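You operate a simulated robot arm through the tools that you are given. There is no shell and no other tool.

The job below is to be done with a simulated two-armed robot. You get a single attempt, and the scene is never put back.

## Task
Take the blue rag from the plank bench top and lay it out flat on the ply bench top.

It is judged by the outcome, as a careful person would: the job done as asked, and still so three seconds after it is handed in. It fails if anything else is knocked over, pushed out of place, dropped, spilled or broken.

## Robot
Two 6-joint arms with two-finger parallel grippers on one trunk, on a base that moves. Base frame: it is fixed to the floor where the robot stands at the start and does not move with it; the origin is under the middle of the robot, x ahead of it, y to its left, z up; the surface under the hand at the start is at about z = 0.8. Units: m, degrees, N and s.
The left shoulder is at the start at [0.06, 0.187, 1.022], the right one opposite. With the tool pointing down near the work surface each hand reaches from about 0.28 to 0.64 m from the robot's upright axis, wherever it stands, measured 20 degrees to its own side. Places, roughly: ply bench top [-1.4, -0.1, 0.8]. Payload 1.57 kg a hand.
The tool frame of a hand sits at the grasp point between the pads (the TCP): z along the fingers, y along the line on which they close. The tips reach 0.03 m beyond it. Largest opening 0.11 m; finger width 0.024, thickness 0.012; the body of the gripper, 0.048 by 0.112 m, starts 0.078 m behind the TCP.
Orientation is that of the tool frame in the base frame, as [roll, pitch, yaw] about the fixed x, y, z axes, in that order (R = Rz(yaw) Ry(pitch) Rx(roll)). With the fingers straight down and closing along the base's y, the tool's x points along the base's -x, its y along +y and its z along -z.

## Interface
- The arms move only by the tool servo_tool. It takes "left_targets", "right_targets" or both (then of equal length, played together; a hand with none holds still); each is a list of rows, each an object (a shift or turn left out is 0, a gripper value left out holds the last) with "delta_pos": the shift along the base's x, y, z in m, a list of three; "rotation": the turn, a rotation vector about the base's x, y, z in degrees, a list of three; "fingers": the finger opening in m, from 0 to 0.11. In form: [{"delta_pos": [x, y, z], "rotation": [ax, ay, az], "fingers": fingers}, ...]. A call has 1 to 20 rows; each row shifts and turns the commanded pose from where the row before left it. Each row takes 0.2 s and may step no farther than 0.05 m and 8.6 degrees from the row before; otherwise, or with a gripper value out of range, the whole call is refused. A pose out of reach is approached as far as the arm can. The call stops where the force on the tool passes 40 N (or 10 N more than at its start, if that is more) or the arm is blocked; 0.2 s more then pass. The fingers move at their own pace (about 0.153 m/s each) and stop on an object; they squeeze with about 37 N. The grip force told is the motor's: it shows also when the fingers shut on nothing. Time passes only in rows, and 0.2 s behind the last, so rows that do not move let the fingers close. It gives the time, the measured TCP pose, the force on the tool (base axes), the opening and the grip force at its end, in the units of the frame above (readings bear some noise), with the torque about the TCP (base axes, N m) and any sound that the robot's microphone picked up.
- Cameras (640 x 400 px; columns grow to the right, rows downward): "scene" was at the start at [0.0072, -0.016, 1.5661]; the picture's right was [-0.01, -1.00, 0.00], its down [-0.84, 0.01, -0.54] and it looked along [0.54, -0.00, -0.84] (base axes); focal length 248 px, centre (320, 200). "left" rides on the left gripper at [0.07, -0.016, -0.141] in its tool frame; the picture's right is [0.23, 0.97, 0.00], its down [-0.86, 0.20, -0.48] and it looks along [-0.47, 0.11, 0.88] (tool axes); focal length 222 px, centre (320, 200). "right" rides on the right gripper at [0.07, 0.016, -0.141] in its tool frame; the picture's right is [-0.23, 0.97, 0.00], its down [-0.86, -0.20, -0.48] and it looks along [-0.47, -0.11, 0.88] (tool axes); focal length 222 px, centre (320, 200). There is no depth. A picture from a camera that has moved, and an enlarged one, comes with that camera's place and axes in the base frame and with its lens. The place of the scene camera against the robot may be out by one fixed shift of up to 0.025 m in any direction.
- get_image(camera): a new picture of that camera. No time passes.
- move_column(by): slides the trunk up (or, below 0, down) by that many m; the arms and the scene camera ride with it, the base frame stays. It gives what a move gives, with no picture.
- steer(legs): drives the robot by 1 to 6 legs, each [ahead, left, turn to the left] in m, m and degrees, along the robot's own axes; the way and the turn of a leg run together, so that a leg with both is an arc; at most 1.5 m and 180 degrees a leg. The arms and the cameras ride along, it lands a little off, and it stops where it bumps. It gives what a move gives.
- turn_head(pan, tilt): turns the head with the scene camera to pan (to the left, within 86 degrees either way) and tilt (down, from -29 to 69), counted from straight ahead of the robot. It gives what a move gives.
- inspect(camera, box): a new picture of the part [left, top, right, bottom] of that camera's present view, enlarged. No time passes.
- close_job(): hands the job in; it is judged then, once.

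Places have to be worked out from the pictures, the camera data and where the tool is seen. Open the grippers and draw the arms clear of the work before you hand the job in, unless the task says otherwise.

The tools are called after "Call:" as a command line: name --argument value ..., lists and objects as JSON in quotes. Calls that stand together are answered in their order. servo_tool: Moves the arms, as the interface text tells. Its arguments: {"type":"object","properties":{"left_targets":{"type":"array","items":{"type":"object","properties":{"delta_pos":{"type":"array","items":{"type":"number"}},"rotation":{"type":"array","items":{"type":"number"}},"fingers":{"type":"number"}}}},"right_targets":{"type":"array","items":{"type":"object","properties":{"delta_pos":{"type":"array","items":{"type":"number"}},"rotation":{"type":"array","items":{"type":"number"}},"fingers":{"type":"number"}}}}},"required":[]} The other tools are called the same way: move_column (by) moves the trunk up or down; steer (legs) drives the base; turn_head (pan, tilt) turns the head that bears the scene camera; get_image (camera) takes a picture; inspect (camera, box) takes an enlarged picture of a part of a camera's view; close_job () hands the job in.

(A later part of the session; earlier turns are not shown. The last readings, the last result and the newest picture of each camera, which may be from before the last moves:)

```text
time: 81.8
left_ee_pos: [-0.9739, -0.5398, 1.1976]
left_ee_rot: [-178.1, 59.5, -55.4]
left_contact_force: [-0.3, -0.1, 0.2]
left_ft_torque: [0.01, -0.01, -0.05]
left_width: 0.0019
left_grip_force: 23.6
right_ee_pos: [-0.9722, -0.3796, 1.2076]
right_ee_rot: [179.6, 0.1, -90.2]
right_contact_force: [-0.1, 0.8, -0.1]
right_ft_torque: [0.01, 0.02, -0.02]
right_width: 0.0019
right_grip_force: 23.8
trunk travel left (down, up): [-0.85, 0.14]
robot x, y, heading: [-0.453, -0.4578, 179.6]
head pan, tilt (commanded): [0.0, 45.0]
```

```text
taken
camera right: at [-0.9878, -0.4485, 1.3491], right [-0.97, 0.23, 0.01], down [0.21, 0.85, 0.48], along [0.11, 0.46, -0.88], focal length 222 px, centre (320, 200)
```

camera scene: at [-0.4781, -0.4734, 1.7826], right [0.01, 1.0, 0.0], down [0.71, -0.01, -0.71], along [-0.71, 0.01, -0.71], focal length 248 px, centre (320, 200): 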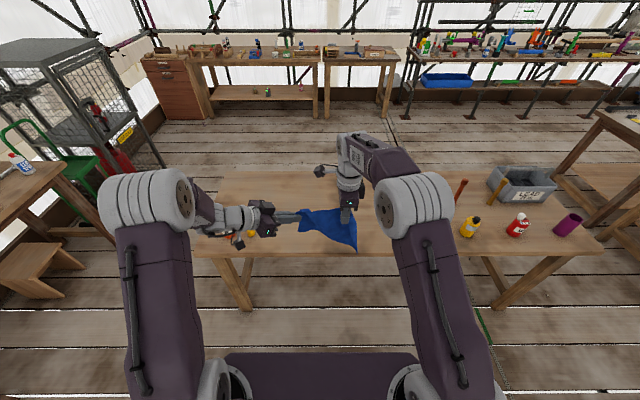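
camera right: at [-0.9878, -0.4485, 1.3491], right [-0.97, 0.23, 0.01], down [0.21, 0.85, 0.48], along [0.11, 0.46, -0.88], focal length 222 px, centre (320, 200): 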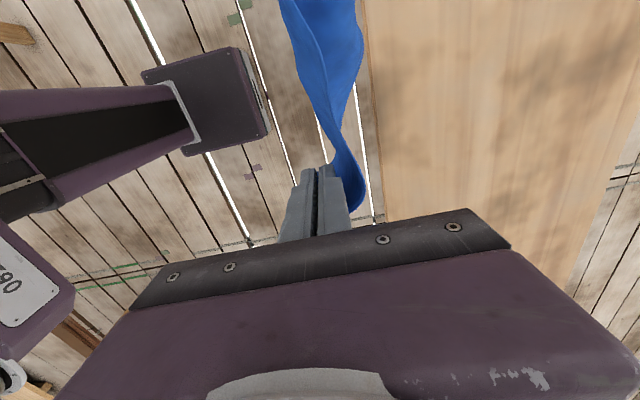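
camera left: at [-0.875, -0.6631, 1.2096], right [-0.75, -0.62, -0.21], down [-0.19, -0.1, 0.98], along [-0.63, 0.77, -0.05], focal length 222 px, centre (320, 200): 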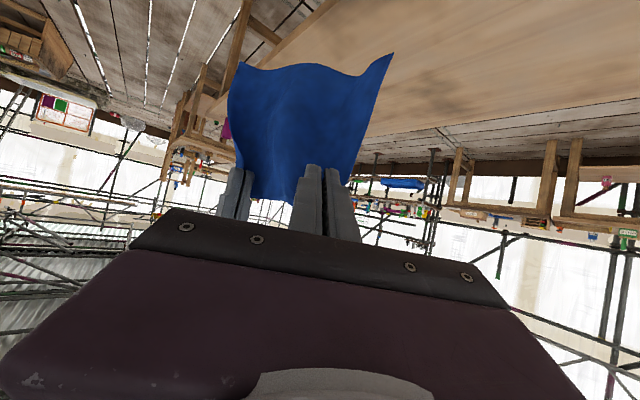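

The bench in front is clear: its near edge is at x≈-1.10, with the P3 bottle near y≈0.03 on the right and some small items near y≈-0.8 to -0.92 on the left. I'll check those left items to pick the middle of the free zone.

Call:
inspect --camera "scene" --box '[180, 150, 480, 270]'

Call:
turn_head --pan 25 --tilt 45

Call:
get_image --camera "scene"

```text
2.13 times, centred on (330, 210) of scene
camera zoom: at [-0.4781, -0.4734, 1.7826], right [0.01, 1.0, 0.0], down [0.71, -0.01, -0.71], along [-0.71, 0.01, -0.71], focal length 528 px, centre (299, 179)
```

zoom: 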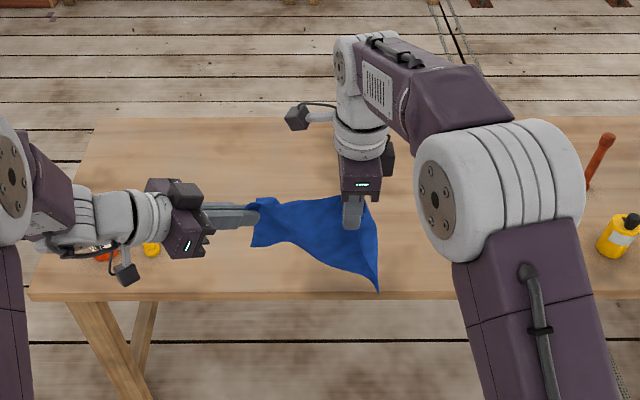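

```text
time: 82.7
left_ee_pos: [-0.9732, -0.5414, 1.1974]
left_ee_rot: [-178.2, 59.5, -55.4]
left_contact_force: [-0.3, -0.1, 0.4]
left_ft_torque: [0.0, -0.01, -0.02]
left_width: 0.0019
left_grip_force: 23.3
right_ee_pos: [-0.9701, -0.378, 1.2084]
right_ee_rot: [179.6, 0.1, -90.4]
right_contact_force: [-0.4, -0.3, -1.2]
right_ft_torque: [-0.01, -0.02, -0.05]
right_width: 0.0021
right_grip_force: 24.3
trunk travel left (down, up): [-0.85, 0.14]
robot x, y, heading: [-0.4516, -0.4551, 179.7]
head pan, tilt (commanded): [25.0, 45.0]
```

```text
taken
camera scene: at [-0.4698, -0.5078, 1.7826], right [-0.42, 0.91, 0.0], down [0.64, 0.29, -0.71], along [-0.64, -0.29, -0.71], focal length 248 px, centre (320, 200)
```

scene: 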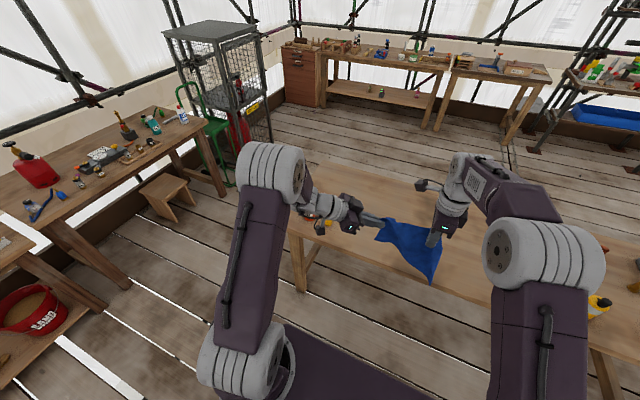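

The free zone's middle is at about y≈-0.40. Before laying, I'll untwist the grips in the air: bring the left hand to point straight down with its pads facing fore-and-aft, and tilt the right hand to point partly leftward along the held edge.

Call:
servo_tool --left_targets '[{"rotation": [-6.09, -4.27, 0]}, {"rotation": [-6.09, -4.27, 0]}, {"rotation": [-6.09, -4.27, 0]}, {"rotation": [-6.09, -4.27, 0]}, {"rotation": [-6.09, -4.27, 0]}, {"rotation": [-6.09, -4.27, 0]}, {"rotation": [-6.09, -4.27, 0]}, {"rotation": [-6.09, -4.27, 0]}, {"rotation": [0, 0, -7]}, {"rotation": [0, 0, -7]}, {"rotation": [0, 0, -7]}, {"rotation": [0, 0, -7]}, {"rotation": [0, 0, -7]}, {}, {}, {}]' --right_targets '[{"rotation": [-6, 0, 0]}, {"rotation": [-6, 0, 0]}, {"rotation": [-6, 0, 0]}, {"rotation": [-6, 0, 0]}, {"rotation": [-6, 0, 0]}, {"rotation": [-6, 0, 0]}, {"rotation": [-6, 0, 0]}, {"rotation": [-6, 0, 0]}, {}, {}, {}, {}, {}, {}, {}, {}]'

Call:
turn_head --pan 0 --tilt 50

Call:
get_image --camera "scene"

Call:
get_image --camera "left"

Call:
get_image --camera "right"

```text
time: 86.1
left_ee_pos: [-0.9736, -0.5407, 1.1997]
left_ee_rot: [-177.8, 0.0, -90.2]
left_contact_force: [-0.3, 0.4, -0.1]
left_ft_torque: [0.04, -0.02, 0.03]
left_width: 0.0016
left_grip_force: 23.4
right_ee_pos: [-0.9713, -0.3783, 1.2095]
right_ee_rot: [179.9, -47.9, -90.4]
right_contact_force: [-0.2, -0.1, -0.2]
right_ft_torque: [0.0, 0.0, -0.03]
right_width: 0.0017
right_grip_force: 23.9
trunk travel left (down, up): [-0.85, 0.14]
robot x, y, heading: [-0.4575, -0.4534, 179.7]
head pan, tilt (commanded): [25.0, 45.0]
```

```text
time: 87.0
left_ee_pos: [-0.9729, -0.5406, 1.1984]
left_ee_rot: [-177.7, 0.0, -90.1]
left_contact_force: [-0.2, 0.1, 0.4]
left_ft_torque: [0.02, 0.0, 0.08]
left_width: 0.002
left_grip_force: 24.1
right_ee_pos: [-0.9706, -0.3793, 1.2096]
right_ee_rot: [-180.0, -48.0, -90.5]
right_contact_force: [-0.1, 0.4, -1.3]
right_ft_torque: [0.01, 0.03, 0.0]
right_width: 0.0021
right_grip_force: 23.5
trunk travel left (down, up): [-0.85, 0.14]
robot x, y, heading: [-0.4553, -0.4564, 179.5]
head pan, tilt (commanded): [0.0, 50.0]
```

```text
taken
camera scene: at [-0.4731, -0.4736, 1.7757], right [0.01, 1.0, 0.0], down [0.77, 0.0, -0.64], along [-0.64, 0.0, -0.77], focal length 248 px, centre (320, 200)
```

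scene: 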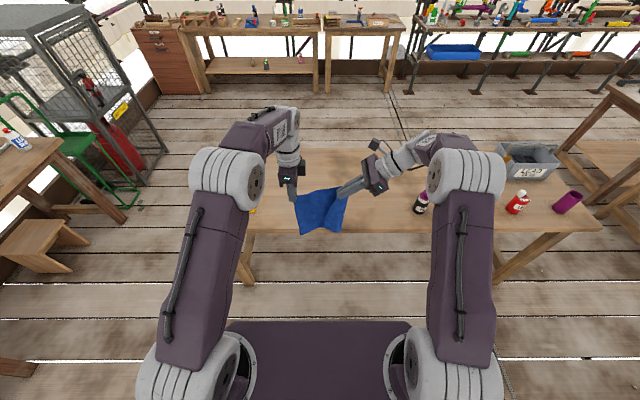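

```text
taken
camera left: at [-0.9633, -0.6094, 1.3399], right [-0.97, -0.22, -0.04], down [-0.22, 0.86, 0.47], along [-0.07, 0.47, -0.88], focal length 222 px, centre (320, 200)
```

left: 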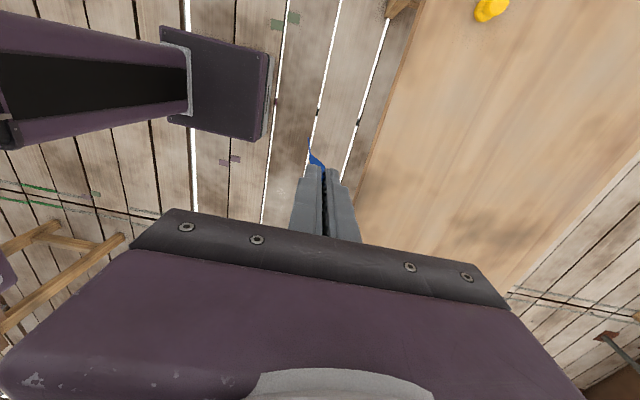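

```text
taken
camera right: at [-0.987, -0.32, 1.3543], right [-0.97, 0.16, -0.17], down [0.21, 0.93, -0.32], along [0.1, -0.34, -0.93], focal length 222 px, centre (320, 200)
```

right: 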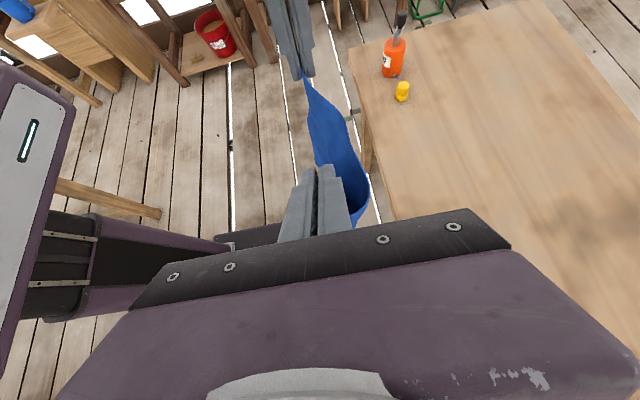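

The twist is much reduced. I'll enlarge the scene view to see the hanging sheet now.

Call:
inspect --camera "scene" --box '[260, 150, 400, 250]'

Call:
inspect --camera "right" --box '[230, 50, 430, 230]'

```text
4.00 times, centred on (330, 200) of scene
camera zoom: at [-0.4731, -0.4736, 1.7757], right [0.01, 1.0, 0.0], down [0.77, 0.0, -0.64], along [-0.64, 0.0, -0.77], focal length 990 px, centre (280, 200)
```

zoom: 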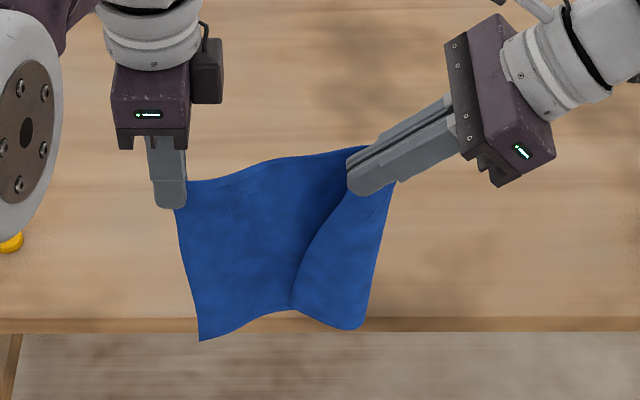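

```text
2.22 times, centred on (330, 140) of right
camera zoom: at [-0.987, -0.32, 1.3543], right [-0.97, 0.16, -0.17], down [0.21, 0.93, -0.32], along [0.1, -0.34, -0.93], focal length 494 px, centre (298, 333)
```

zoom: 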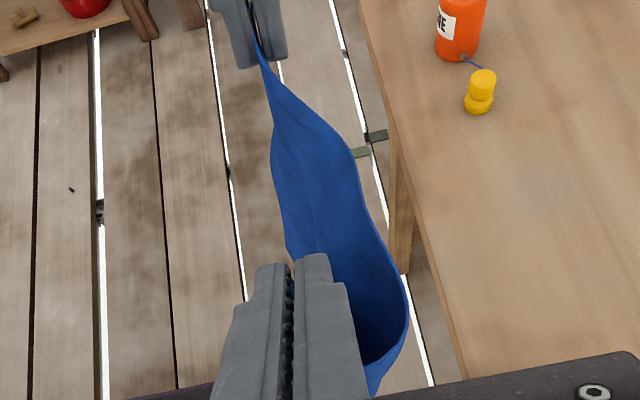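

The rag now hangs almost flat between the hands. I'll drive ahead about 0.34 m and 5 cm right so that the clear part of the ply bench is under the rag; its lower edge at z≈0.93 stays well above the bench.

Call:
steer --legs '[[0.34, -0.055, 0.4]]'

Call:
get_image --camera "scene"

Call:
get_image --camera "right"

Call:
get_image --camera "left"

```text
time: 89.3
left_ee_pos: [-1.3213, -0.4803, 1.1993]
left_ee_rot: [-177.8, 0.1, -90.5]
left_contact_force: [0.7, 0.3, -0.2]
left_ft_torque: [-0.01, -0.01, 0.0]
left_width: 0.0019
left_grip_force: 23.9
right_ee_pos: [-1.3186, -0.3177, 1.2094]
right_ee_rot: [179.9, -48.0, -90.6]
right_contact_force: [0.4, 0.0, 0.2]
right_ft_torque: [0.01, -0.01, -0.06]
right_width: 0.0021
right_grip_force: 22.8
trunk travel left (down, up): [-0.85, 0.14]
robot x, y, heading: [-0.803, -0.3997, 179.3]
head pan, tilt (commanded): [0.0, 50.0]
```

```text
taken
camera scene: at [-0.82, -0.4155, 1.7757], right [0.01, 1.0, 0.0], down [0.77, -0.01, -0.64], along [-0.64, 0.01, -0.77], focal length 248 px, centre (320, 200)
```

scene: 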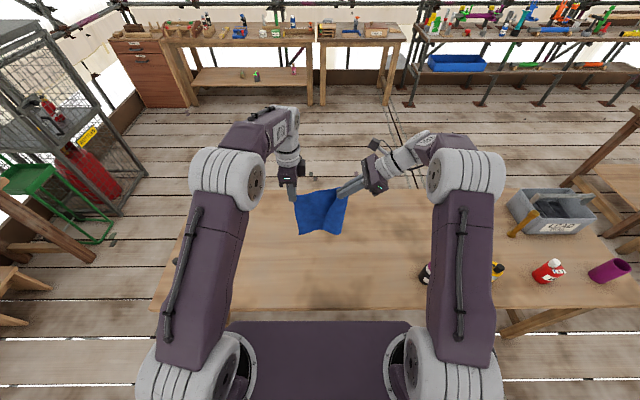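

```text
taken
camera right: at [-1.334, -0.2598, 1.3553], right [-0.97, 0.16, -0.17], down [0.21, 0.93, -0.32], along [0.1, -0.34, -0.93], focal length 222 px, centre (320, 200)
```

right: 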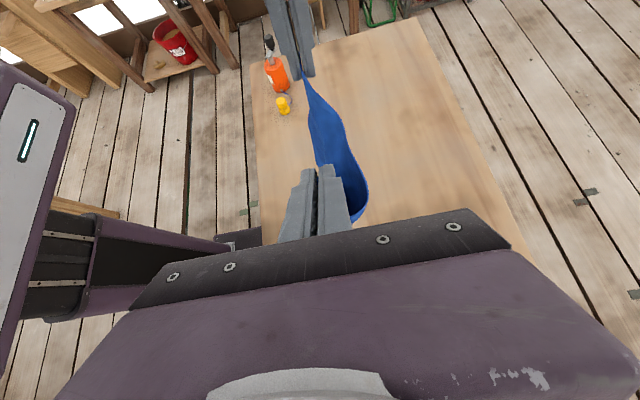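

```text
taken
camera left: at [-1.3115, -0.5493, 1.3408], right [-0.97, -0.22, -0.04], down [-0.21, 0.86, 0.47], along [-0.07, 0.47, -0.88], focal length 222 px, centre (320, 200)
```

left: 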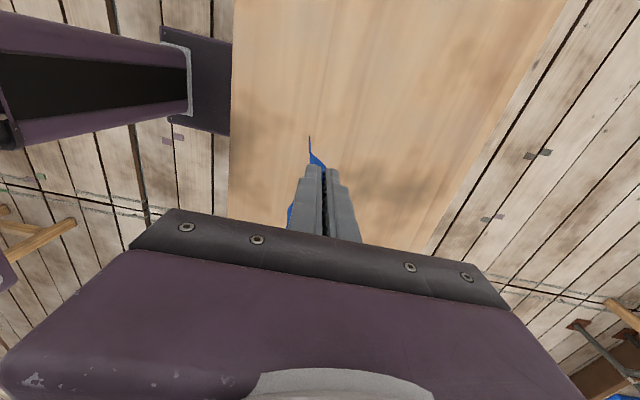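

The rag is over the clear part of the bench. To give the arms better room for the laying motion I'll back off 9 cm and raise the trunk 10 cm.

Call:
steer --legs '[[-0.09, 0, 0.7]]'

Call:
move_column --by 0.1

```text
time: 90.4
left_ee_pos: [-1.2363, -0.486, 1.1962]
left_ee_rot: [-177.6, 0.0, -89.7]
left_contact_force: [-0.4, 0.1, -0.5]
left_ft_torque: [0.01, -0.05, 0.04]
left_width: 0.0017
left_grip_force: 23.0
right_ee_pos: [-1.235, -0.3241, 1.2069]
right_ee_rot: [-179.9, -48.0, -90.3]
right_contact_force: [-0.9, 0.4, -0.6]
right_ft_torque: [-0.03, -0.02, 0.0]
right_width: 0.0019
right_grip_force: 23.1
trunk travel left (down, up): [-0.85, 0.14]
robot x, y, heading: [-0.7108, -0.3988, -180.0]
head pan, tilt (commanded): [0.0, 50.0]
```

```text
time: 91.7
left_ee_pos: [-1.2325, -0.4865, 1.2978]
left_ee_rot: [-177.8, 0.1, -89.7]
left_contact_force: [-0.8, 0.0, -0.4]
left_ft_torque: [0.03, 0.0, 0.02]
left_width: 0.0018
left_grip_force: 23.5
right_ee_pos: [-1.2316, -0.324, 1.3094]
right_ee_rot: [-179.9, -48.1, -89.8]
right_contact_force: [-0.2, 0.2, 0.9]
right_ft_torque: [-0.01, 0.01, -0.02]
right_width: 0.002
right_grip_force: 23.8
trunk travel left (down, up): [-0.95, 0.04]
robot x, y, heading: [-0.7112, -0.4004, -179.7]
head pan, tilt (commanded): [0.0, 50.0]
```

Robot is square to the bench with both grips firm. Now I'll extend both hands forward and down together while pitching them 30° forward, to hang the rag's lower edge just above the bench at about x≈-1.42.

Call:
servo_tool --left_targets '[{"delta_pos": [-0.01725, 0, -0.0212], "rotation": [0, 7.5, 0]}, {"delta_pos": [-0.01725, 0, -0.0212], "rotation": [0, 7.5, 0]}, {"delta_pos": [-0.01725, 0, -0.0212], "rotation": [0, 7.5, 0]}, {"delta_pos": [-0.01725, 0, -0.0212], "rotation": [0, 7.5, 0]}, {"delta_pos": [-0.01725, 0, -0.0212]}, {"delta_pos": [-0.01725, 0, -0.0212]}, {"delta_pos": [-0.01725, 0, -0.0212]}, {"delta_pos": [-0.01725, 0, -0.0212]}, {"delta_pos": [-0.01725, 0, -0.0212]}, {}, {}]' --right_targets '[{"delta_pos": [-0.0178, 0, -0.0212], "rotation": [0, 7.5, 0]}, {"delta_pos": [-0.0178, 0, -0.0212], "rotation": [0, 7.5, 0]}, {"delta_pos": [-0.0178, 0, -0.0212], "rotation": [0, 7.5, 0]}, {"delta_pos": [-0.0178, 0, -0.0212], "rotation": [0, 7.5, 0]}, {"delta_pos": [-0.0178, 0, -0.0212]}, {"delta_pos": [-0.0178, 0, -0.0212]}, {"delta_pos": [-0.0178, 0, -0.0212]}, {"delta_pos": [-0.0178, 0, -0.0212]}, {"delta_pos": [-0.0178, 0, -0.0212]}, {}, {}]'

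Call:
get_image --camera "scene"

Call:
get_image --camera "left"

Call:
get_image --camera "right"

```text
time: 94.1
left_ee_pos: [-1.3891, -0.4867, 1.1078]
left_ee_rot: [152.3, 0.1, -89.7]
left_contact_force: [0.8, 0.0, 0.1]
left_ft_torque: [0.01, -0.01, 0.0]
left_width: 0.002
left_grip_force: 23.5
right_ee_pos: [-1.3709, -0.323, 1.1321]
right_ee_rot: [139.2, -40.1, -61.0]
right_contact_force: [-0.6, 0.2, 0.8]
right_ft_torque: [0.0, -0.01, -0.01]
right_width: 0.0019
right_grip_force: 23.4
right hand out of reach, approached as far as the arm can: row 9
trunk travel left (down, up): [-0.95, 0.04]
robot x, y, heading: [-0.7155, -0.4002, -179.8]
head pan, tilt (commanded): [0.0, 50.0]
```

```text
taken
camera scene: at [-0.7329, -0.4155, 1.8757], right [0.0, 1.0, 0.0], down [0.77, 0.0, -0.64], along [-0.64, 0.0, -0.77], focal length 248 px, centre (320, 200)
```

scene: 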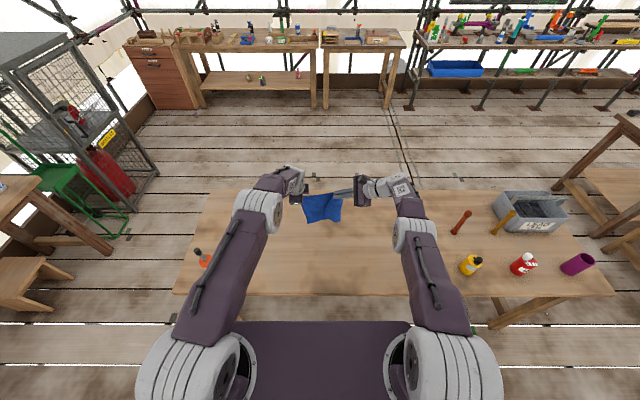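

```text
taken
camera left: at [-1.3087, -0.5568, 1.2252], right [-0.86, -0.23, 0.45], down [0.04, 0.85, 0.52], along [-0.51, 0.47, -0.73], focal length 222 px, centre (320, 200)
```

left: 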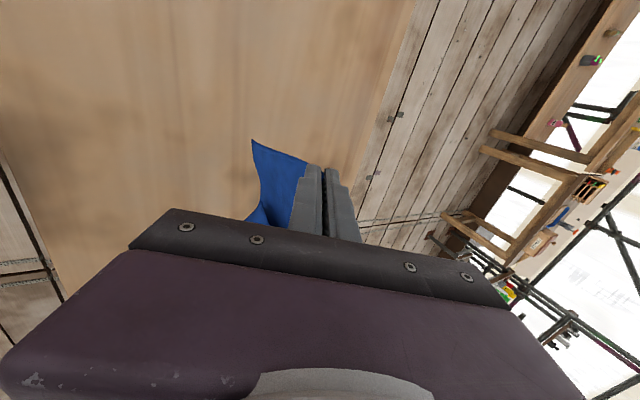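

```text
taken
camera right: at [-1.3117, -0.2649, 1.2659], right [-0.93, 0.15, 0.34], down [0.01, 0.93, -0.37], along [-0.37, -0.34, -0.86], focal length 222 px, centre (320, 200)
```

right: 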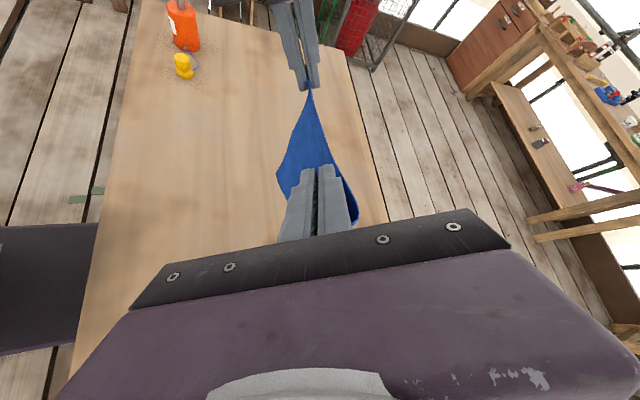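

The right arm reached its limit slightly early, so I'll creep the base 5 cm forward instead, then view the hanging rag and its clearance to the bench.

Call:
steer --legs '[[0.05, 0, 0]]'

Call:
inspect --camera "scene" --box '[260, 150, 400, 250]'

Call:
inspect --camera "right" --box '[230, 50, 430, 230]'

Call:
inspect --camera "left" --box '[200, 100, 400, 240]'

```text
time: 95.0
left_ee_pos: [-1.4302, -0.486, 1.1143]
left_ee_rot: [151.8, 0.1, -89.7]
left_contact_force: [0.5, 0.1, -0.4]
left_ft_torque: [0.0, 0.05, 0.01]
left_width: 0.0021
left_grip_force: 24.1
right_ee_pos: [-1.4106, -0.3243, 1.1384]
right_ee_rot: [138.6, -39.8, -60.4]
right_contact_force: [0.7, -0.1, 0.9]
right_ft_torque: [0.02, 0.0, -0.01]
right_width: 0.0018
right_grip_force: 23.5
trunk travel left (down, up): [-0.95, 0.04]
robot x, y, heading: [-0.7626, -0.402, -180.0]
head pan, tilt (commanded): [0.0, 50.0]
```

```text
4.00 times, centred on (330, 200) of scene
camera zoom: at [-0.7665, -0.4157, 1.8758], right [0.0, 1.0, 0.0], down [0.76, 0.0, -0.65], along [-0.65, 0.0, -0.76], focal length 990 px, centre (280, 200)
```

zoom: 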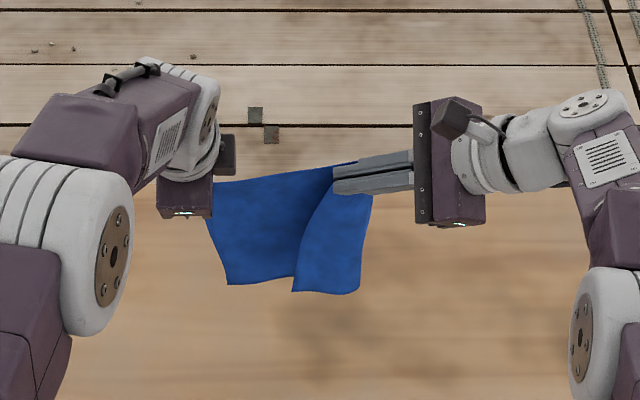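

```text
2.22 times, centred on (330, 140) of right
camera zoom: at [-1.3505, -0.2649, 1.2714], right [-0.92, 0.15, 0.35], down [0.01, 0.93, -0.37], along [-0.38, -0.34, -0.86], focal length 494 px, centre (298, 333)
```

zoom: 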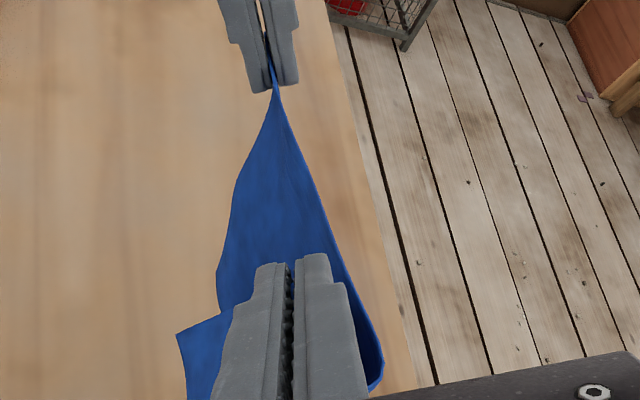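

```text
2.86 times, centred on (300, 170) of left
camera zoom: at [-1.3478, -0.5568, 1.2307], right [-0.86, -0.23, 0.46], down [0.05, 0.85, 0.52], along [-0.51, 0.47, -0.72], focal length 635 px, centre (377, 286)
```

zoom: 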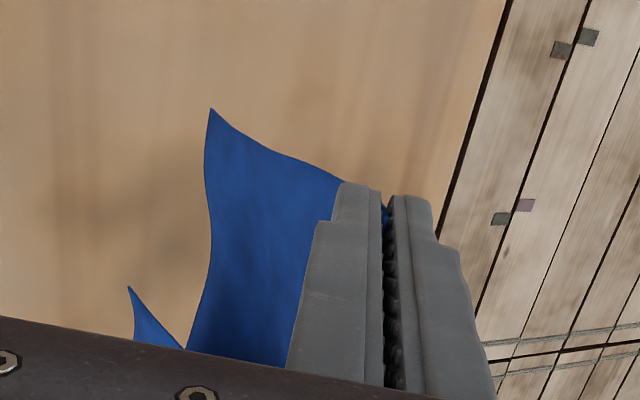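

The hanging view shows the right grip still holds B turned about 90°, so a strip along the right side folds over. I'll lay the lower part on the bench first, and then, with the rag supported, regrip B properly from above. First I'll creep 4.5 cm closer, then lower and draw back along an arc so that the lower edge trails away from me.

Call:
steer --legs '[[0.045, 0, 0]]'

Call:
servo_tool --left_targets '[{"delta_pos": [0, 0, -0.025]}, {"delta_pos": [0.005, 0, -0.028]}, {"delta_pos": [0.02, 0, -0.002]}, {"delta_pos": [0.02, 0, -0.003]}, {"delta_pos": [0.021, 0, -0.004]}, {}]' --right_targets '[{"delta_pos": [0, 0, -0.04]}, {"delta_pos": [0.005, 0, -0.038]}, {"delta_pos": [0.02, 0, -0.002]}, {"delta_pos": [0.02, 0, -0.003]}, {"delta_pos": [0.021, 0, -0.004]}, {}]'

Call:
get_image --camera "scene"

Call:
inspect --camera "scene" --box '[250, 150, 400, 260]'

Call:
get_image --camera "right"

```text
time: 96.0
left_ee_pos: [-1.4751, -0.4872, 1.1107]
left_ee_rot: [151.8, 0.2, -89.8]
left_contact_force: [1.0, 0.0, -0.2]
left_ft_torque: [0.02, -0.01, 0.0]
left_width: 0.0019
left_grip_force: 23.7
right_ee_pos: [-1.4579, -0.324, 1.1365]
right_ee_rot: [138.6, -40.0, -60.6]
right_contact_force: [0.5, 0.7, -0.7]
right_ft_torque: [0.02, 0.04, -0.03]
right_width: 0.0024
right_grip_force: 23.4
trunk travel left (down, up): [-0.95, 0.04]
robot x, y, heading: [-0.8055, -0.3972, -179.9]
head pan, tilt (commanded): [0.0, 50.0]
```

```text
time: 97.3
left_ee_pos: [-1.4154, -0.4889, 1.0484]
left_ee_rot: [152.3, 0.1, -89.7]
left_contact_force: [-0.4, -0.2, -0.5]
left_ft_torque: [0.03, -0.02, -0.01]
left_width: 0.0019
left_grip_force: 23.2
right_ee_pos: [-1.3772, -0.3212, 1.0563]
right_ee_rot: [139.0, -40.0, -60.8]
right_contact_force: [-0.1, 0.7, -0.5]
right_ft_torque: [-0.01, -0.05, 0.01]
right_width: 0.0021
right_grip_force: 23.5
right hand out of reach, approached as far as the arm can: row 1, 2
trunk travel left (down, up): [-0.95, 0.04]
robot x, y, heading: [-0.8033, -0.3992, -179.9]
head pan, tilt (commanded): [0.0, 50.0]
```

```text
taken
camera scene: at [-0.826, -0.4161, 1.8757], right [0.0, 1.0, 0.0], down [0.77, 0.0, -0.64], along [-0.64, 0.0, -0.77], focal length 248 px, centre (320, 200)
```

scene: 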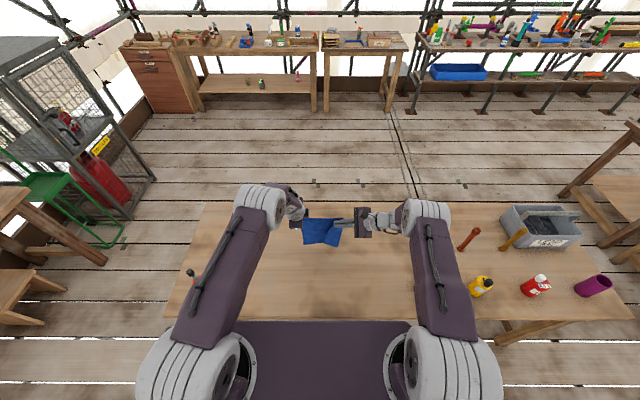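

```text
3.64 times, centred on (325, 205) of scene
camera zoom: at [-0.826, -0.4161, 1.8757], right [0.0, 1.0, 0.0], down [0.77, 0.0, -0.64], along [-0.64, 0.0, -0.77], focal length 900 px, centre (302, 182)
```

zoom: 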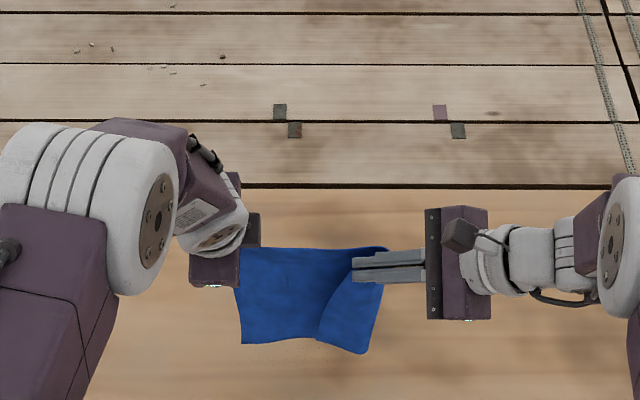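

```text
taken
camera right: at [-1.3179, -0.2633, 1.1907], right [-0.93, 0.15, 0.34], down [0.01, 0.93, -0.37], along [-0.37, -0.34, -0.86], focal length 222 px, centre (320, 200)
```

right: 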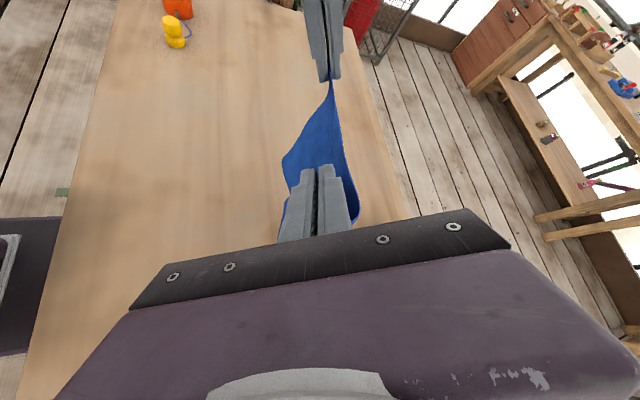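

The lower edge has reached the bench and the left side hangs straight. I'll continue the arc back toward me and down so the far part of the rag lies on the bench, letting the right hand come level with the left.

Call:
servo_tool --left_targets '[{"delta_pos": [0.02, 0, -0.007]}, {"delta_pos": [0.02, 0, -0.008]}, {"delta_pos": [0.017, 0, -0.009]}, {"delta_pos": [0.017, 0, -0.012]}, {"delta_pos": [0.016, 0, -0.013]}, {"delta_pos": [0.014, 0, -0.014]}, {"delta_pos": [0.014, 0, -0.015]}, {}, {}]' --right_targets '[{"delta_pos": [0.003, 0, -0.009]}, {"delta_pos": [0.006, 0, -0.01]}, {"delta_pos": [0.015, 0, -0.011]}, {"delta_pos": [0.017, 0, -0.014]}, {"delta_pos": [0.016, 0, -0.014]}, {"delta_pos": [0.014, 0, -0.014]}, {"delta_pos": [0.014, 0, -0.015]}, {}, {}]'

Call:
inspect --camera "scene" --box '[240, 180, 420, 300]'

Call:
get_image --camera "right"

Call:
get_image --camera "left"

```text
time: 99.3
left_ee_pos: [-1.3027, -0.4896, 0.9695]
left_ee_rot: [152.2, 0.1, -89.8]
left_contact_force: [0.0, -1.0, 0.2]
left_ft_torque: [-0.02, -0.03, 0.01]
left_width: 0.0018
left_grip_force: 22.8
left hand out of reach, approached as far as the arm can: row 1
right_ee_pos: [-1.2906, -0.3195, 0.9699]
right_ee_rot: [139.2, -40.1, -60.8]
right_contact_force: [0.0, 0.0, 0.0]
right_ft_torque: [0.01, -0.04, 0.0]
right_width: 0.0022
right_grip_force: 23.2
trunk travel left (down, up): [-0.95, 0.04]
robot x, y, heading: [-0.8083, -0.4, -179.8]
head pan, tilt (commanded): [0.0, 50.0]
```

```text
3.33 times, centred on (330, 240) of scene
camera zoom: at [-0.8259, -0.4159, 1.8757], right [0.0, 1.0, 0.0], down [0.77, 0.0, -0.64], along [-0.64, 0.0, -0.77], focal length 825 px, centre (287, 67)
```

zoom: 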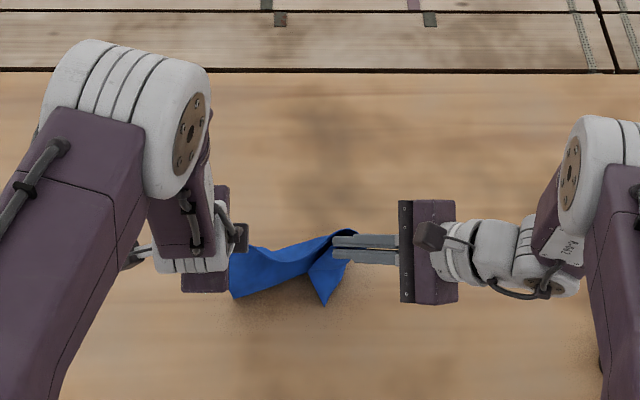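

```text
taken
camera right: at [-1.2315, -0.2625, 1.104], right [-0.93, 0.15, 0.34], down [0.01, 0.93, -0.37], along [-0.37, -0.34, -0.86], focal length 222 px, centre (320, 200)
```

right: 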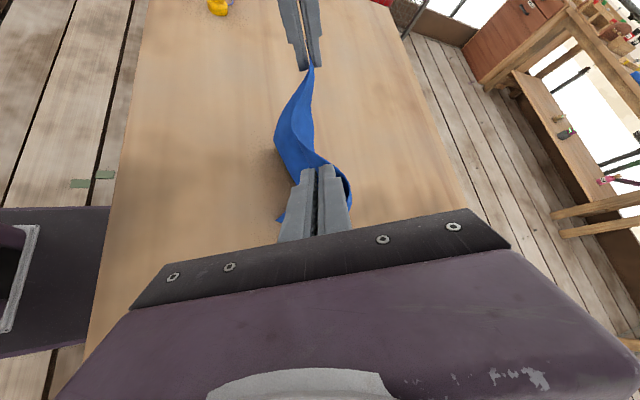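

```text
taken
camera left: at [-1.2219, -0.5583, 1.0867], right [-0.86, -0.23, 0.45], down [0.04, 0.85, 0.52], along [-0.51, 0.46, -0.73], focal length 222 px, centre (320, 200)
```

left: 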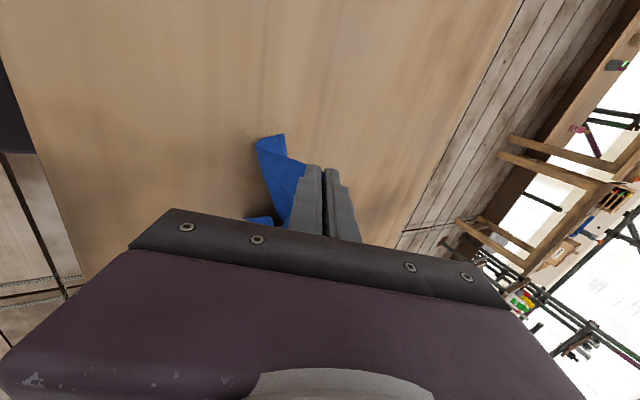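

The lower edge seems to have slid along with the hands rather than trailing forward. I'll look closer to see which way the slack has gone.

Call:
inspect --camera "right" --box '[230, 30, 410, 240]'

Call:
inspect --camera "left" --box '[220, 110, 380, 240]'

Call:
inspect --camera "scene" --box '[290, 230, 370, 290]'

```text
1.90 times, centred on (320, 135) of right
camera zoom: at [-1.2315, -0.2625, 1.104], right [-0.93, 0.15, 0.34], down [0.01, 0.93, -0.37], along [-0.37, -0.34, -0.86], focal length 423 px, centre (320, 324)
```

zoom: 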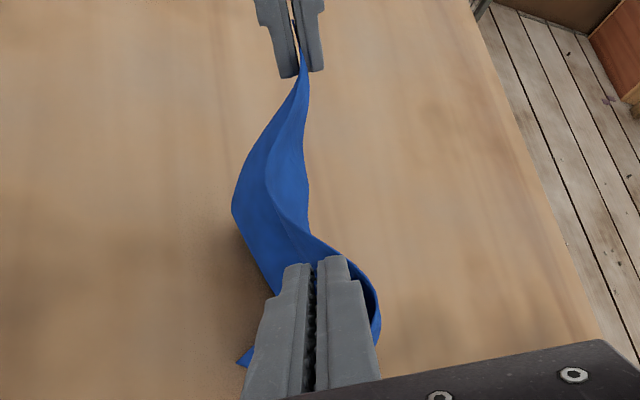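

```text
3.08 times, centred on (300, 175) of left
camera zoom: at [-1.2219, -0.5583, 1.0867], right [-0.86, -0.23, 0.45], down [0.04, 0.85, 0.52], along [-0.51, 0.46, -0.73], focal length 684 px, centre (382, 277)
```

zoom: 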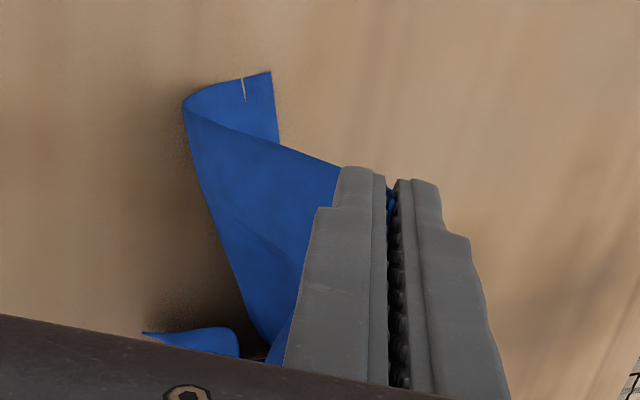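

```text
6.67 times, centred on (330, 260) of scene
camera zoom: at [-0.8259, -0.4159, 1.8757], right [0.0, 1.0, 0.0], down [0.77, 0.0, -0.64], along [-0.64, 0.0, -0.77], focal length 1650 px, centre (253, -200)
```

zoom: 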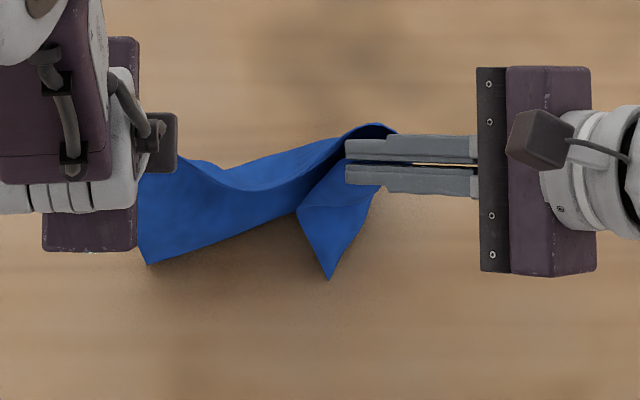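

The tail is lying forward, but the sheet bulges toward me and the right-hand strip is folded by the twisted B grip. I'll now release B from the right hand (it is only about 14 cm above the bench), back that hand off, and see how the cloth settles.

Call:
servo_tool --right_targets '[{"fingers": 0.02}, {"fingers": 0.05}, {"fingers": 0.05}, {"delta_pos": [0.007, 0.015, 0.012]}, {"delta_pos": [0.01, 0.022, 0.017]}, {"delta_pos": [0.013, 0.03, 0.023]}, {"delta_pos": [0.013, 0.03, 0.023]}, {}, {}]'

Call:
inspect --camera "scene" --box '[260, 210, 420, 310]'

Call:
get_image --camera "right"

Call:
get_image --camera "left"

```text
time: 101.3
left_ee_pos: [-1.3024, -0.4899, 0.9707]
left_ee_rot: [152.3, 0.3, -89.6]
left_contact_force: [0.9, 0.1, -0.5]
left_ft_torque: [-0.02, 0.01, 0.03]
left_width: 0.002
left_grip_force: 23.5
right_ee_pos: [-1.2474, -0.2256, 1.0451]
right_ee_rot: [139.2, -39.9, -60.8]
right_contact_force: [0.0, 0.5, 0.9]
right_ft_torque: [0.02, 0.01, 0.01]
right_width: 0.0499
right_grip_force: 0.0
trunk travel left (down, up): [-0.95, 0.04]
robot x, y, heading: [-0.8046, -0.4006, -180.0]
head pan, tilt (commanded): [0.0, 50.0]
```

```text
4.00 times, centred on (340, 260) of scene
camera zoom: at [-0.8262, -0.4164, 1.8757], right [0.0, 1.0, 0.0], down [0.77, 0.0, -0.64], along [-0.64, 0.0, -0.77], focal length 990 px, centre (240, -40)
```

zoom: 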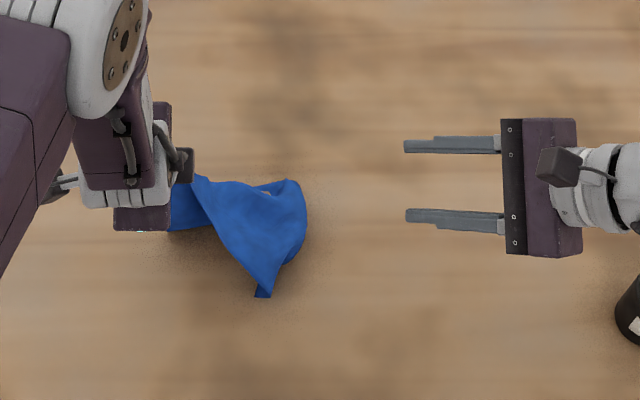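

```text
taken
camera right: at [-1.1889, -0.1668, 1.1793], right [-0.93, 0.15, 0.34], down [0.01, 0.93, -0.37], along [-0.37, -0.34, -0.86], focal length 222 px, centre (320, 200)
```

right: 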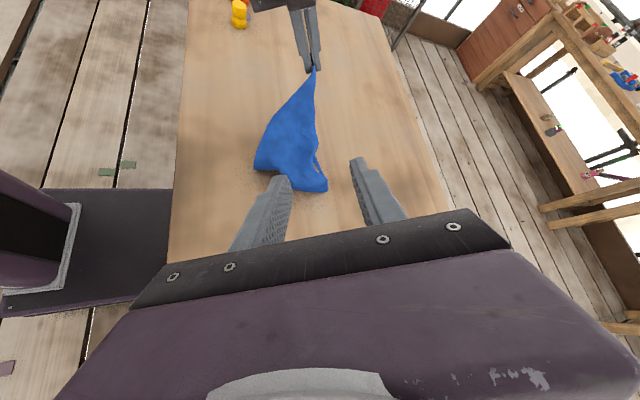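

```text
taken
camera left: at [-1.2222, -0.5586, 1.0867], right [-0.86, -0.23, 0.45], down [0.04, 0.85, 0.52], along [-0.51, 0.47, -0.73], focal length 222 px, centre (320, 200)
```

left: 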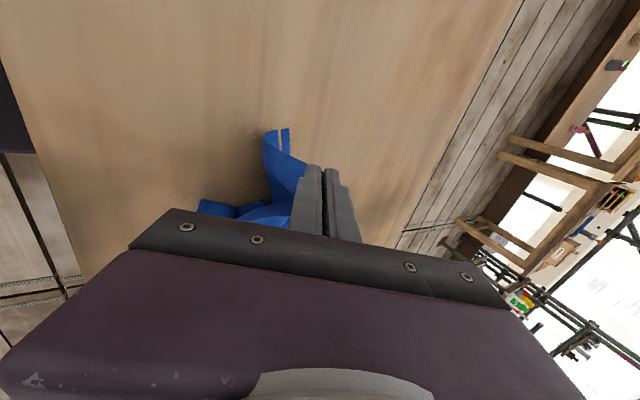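

B has dropped and the cloth is draped from C down to the bench. I'll zoom in to see where B and the BC edge lie.

Call:
inspect --camera "right" --box '[230, 60, 360, 210]'

Call:
inspect --camera "scene" --box '[290, 240, 350, 300]'

Call:
inspect --camera "left" --box '[180, 110, 340, 230]'

```text
2.67 times, centred on (295, 135) of right
camera zoom: at [-1.1889, -0.1668, 1.1793], right [-0.93, 0.15, 0.34], down [0.01, 0.93, -0.37], along [-0.37, -0.34, -0.86], focal length 592 px, centre (387, 373)
```

zoom: 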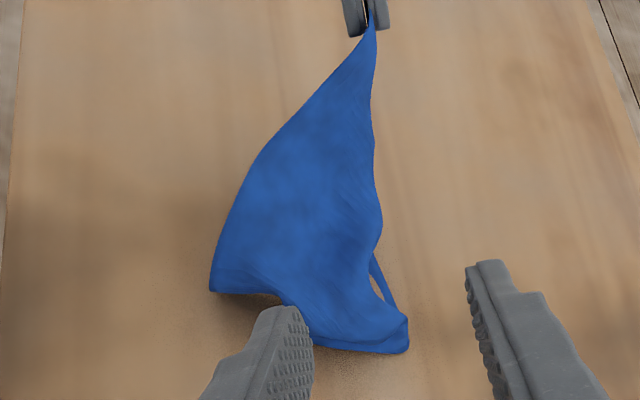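

```text
6.67 times, centred on (320, 270) of scene
camera zoom: at [-0.8262, -0.4164, 1.8757], right [0.0, 1.0, 0.0], down [0.77, 0.0, -0.64], along [-0.64, 0.0, -0.77], focal length 1650 px, centre (320, -267)
```

zoom: 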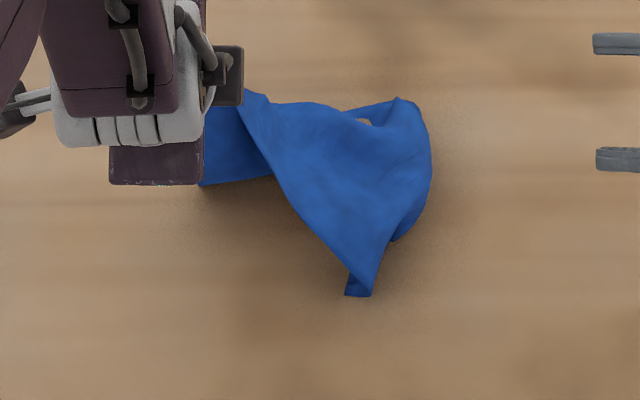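

```text
3.33 times, centred on (260, 170) of left
camera zoom: at [-1.2222, -0.5586, 1.0867], right [-0.86, -0.23, 0.45], down [0.04, 0.85, 0.52], along [-0.51, 0.47, -0.73], focal length 740 px, centre (520, 300)
```

zoom: 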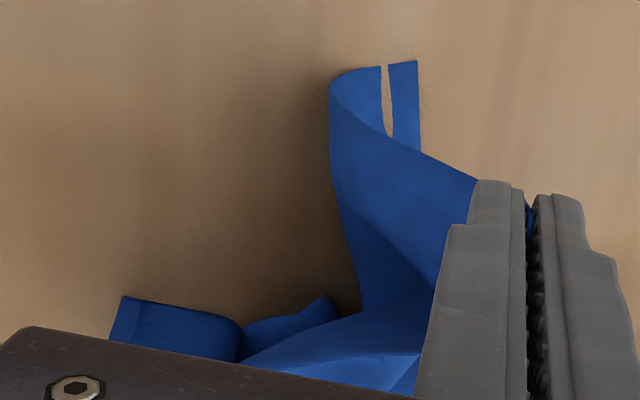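

The cloth settled in folds, so the cleanest approach is to lift it again by C. I'll tilt the left hand to point slightly outward, so that the C–B edge runs out to the right and droops, with B accessible to the right hand.

Call:
servo_tool --left_targets '[{"delta_pos": [0, 0, 0.02]}, {"delta_pos": [0, 0, 0.025]}, {"delta_pos": [0, 0, 0.025], "rotation": [0, -7, 0]}, {"delta_pos": [0, 0, 0.025], "rotation": [0, -7, 0]}, {"delta_pos": [0, 0, 0.025], "rotation": [0, -7, 0]}, {"delta_pos": [0, 0, 0.025], "rotation": [0, -7, 0]}, {"delta_pos": [0, 0, 0.025], "rotation": [-7, 0, 0]}, {"delta_pos": [0, 0, 0.025], "rotation": [-7, 0, 0]}, {"delta_pos": [0, 0, 0.025], "rotation": [-7, 0, 0]}, {"delta_pos": [0, 0, 0.02], "rotation": [-7, 0, 0]}, {}, {}, {}, {}]' --right_targets '[{"delta_pos": [0, 0.01, 0.015]}, {"delta_pos": [0, 0.01, 0.015]}, {"delta_pos": [0, 0.01, 0.015]}, {"delta_pos": [0, 0, 0.015]}, {"delta_pos": [0, 0, 0.015]}, {"delta_pos": [0, 0, 0.015]}, {}, {}, {}, {}, {}, {}, {}, {}]'

Call:
get_image --camera "scene"

Call:
get_image --camera "right"

Call:
get_image --camera "left"

```text
time: 104.3
left_ee_pos: [-1.309, -0.5101, 1.1707]
left_ee_rot: [169.0, -32.3, -88.7]
left_contact_force: [-0.3, -0.1, -0.2]
left_ft_torque: [-0.02, 0.07, 0.01]
left_width: 0.002
left_grip_force: 23.2
left hand out of reach, approached as far as the arm can: row 4, 5, 6
right_ee_pos: [-1.2467, -0.1948, 1.1354]
right_ee_rot: [139.2, -40.1, -60.8]
right_contact_force: [-0.7, -0.5, 0.0]
right_ft_torque: [-0.03, 0.0, 0.0]
right_width: 0.0499
right_grip_force: 0.1
trunk travel left (down, up): [-0.95, 0.04]
robot x, y, heading: [-0.8048, -0.3979, -179.9]
head pan, tilt (commanded): [0.0, 50.0]
```

```text
taken
camera scene: at [-0.8257, -0.4155, 1.8757], right [0.0, 1.0, 0.0], down [0.77, 0.0, -0.64], along [-0.64, 0.0, -0.77], focal length 248 px, centre (320, 200)
```

scene: 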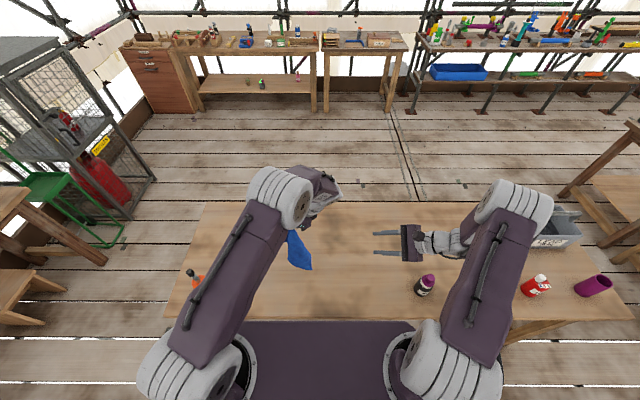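

```text
taken
camera right: at [-1.188, -0.1372, 1.2692], right [-0.93, 0.15, 0.34], down [0.01, 0.93, -0.37], along [-0.37, -0.34, -0.86], focal length 222 px, centre (320, 200)
```

right: 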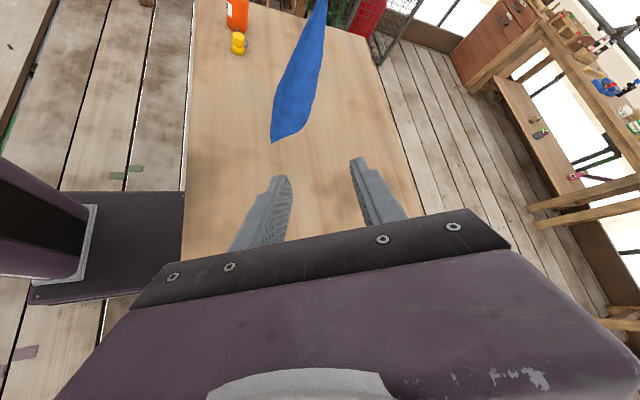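

```text
taken
camera left: at [-1.267, -0.4948, 1.3224], right [-0.95, -0.12, 0.28], down [-0.13, 0.99, -0.03], along [-0.27, -0.06, -0.96], focal length 222 px, centre (320, 200)
```

left: 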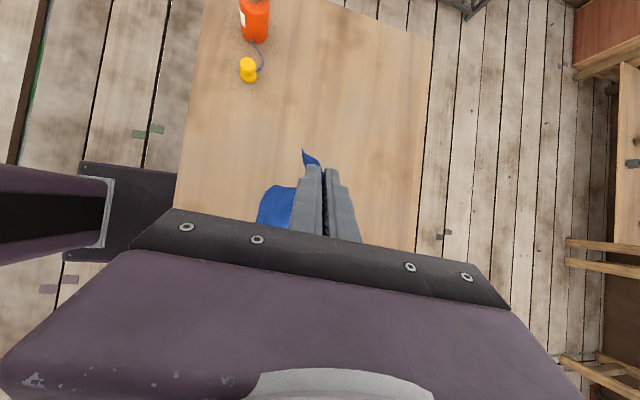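

The cloth hangs from C again. I'll zoom in to see where B and its edges are.

Call:
inspect --camera "right" --box '[220, 0, 380, 160]'

Call:
inspect --camera "scene" --box '[270, 190, 350, 290]'

Call:
inspect --camera "left" --box '[230, 130, 390, 240]'

```text
2.50 times, centred on (300, 80) of right
camera zoom: at [-1.188, -0.1372, 1.2692], right [-0.93, 0.15, 0.34], down [0.01, 0.93, -0.37], along [-0.37, -0.34, -0.86], focal length 555 px, centre (370, 500)
```

zoom: 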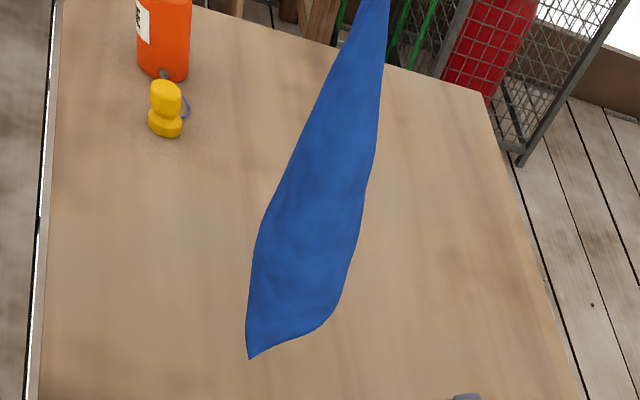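

```text
4.00 times, centred on (310, 240) of scene
camera zoom: at [-0.8257, -0.4155, 1.8757], right [0.0, 1.0, 0.0], down [0.77, 0.0, -0.64], along [-0.64, 0.0, -0.77], focal length 990 px, centre (360, 40)
```

zoom: 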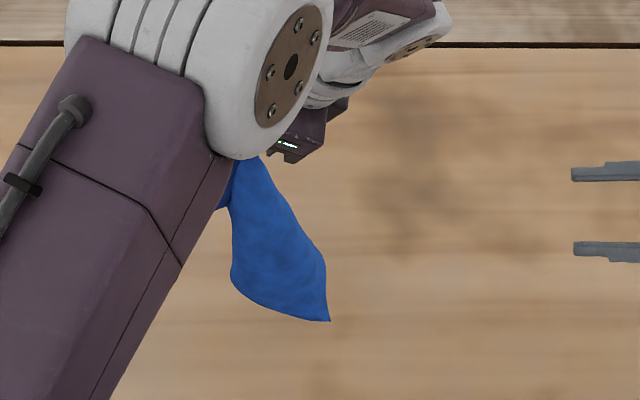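

```text
3.64 times, centred on (310, 185) of left
camera zoom: at [-1.267, -0.4948, 1.3224], right [-0.95, -0.12, 0.28], down [-0.13, 0.99, -0.03], along [-0.27, -0.06, -0.96], focal length 808 px, centre (356, 254)
```

zoom: 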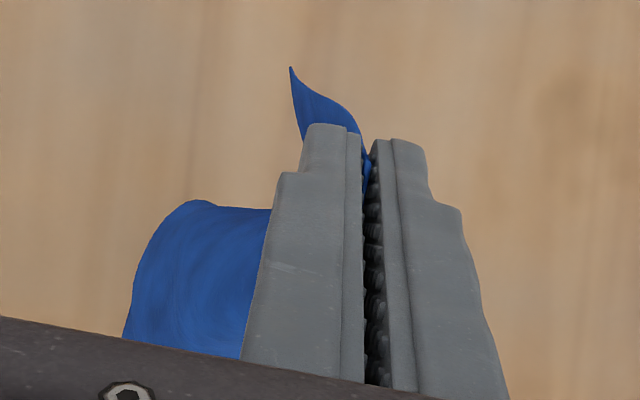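

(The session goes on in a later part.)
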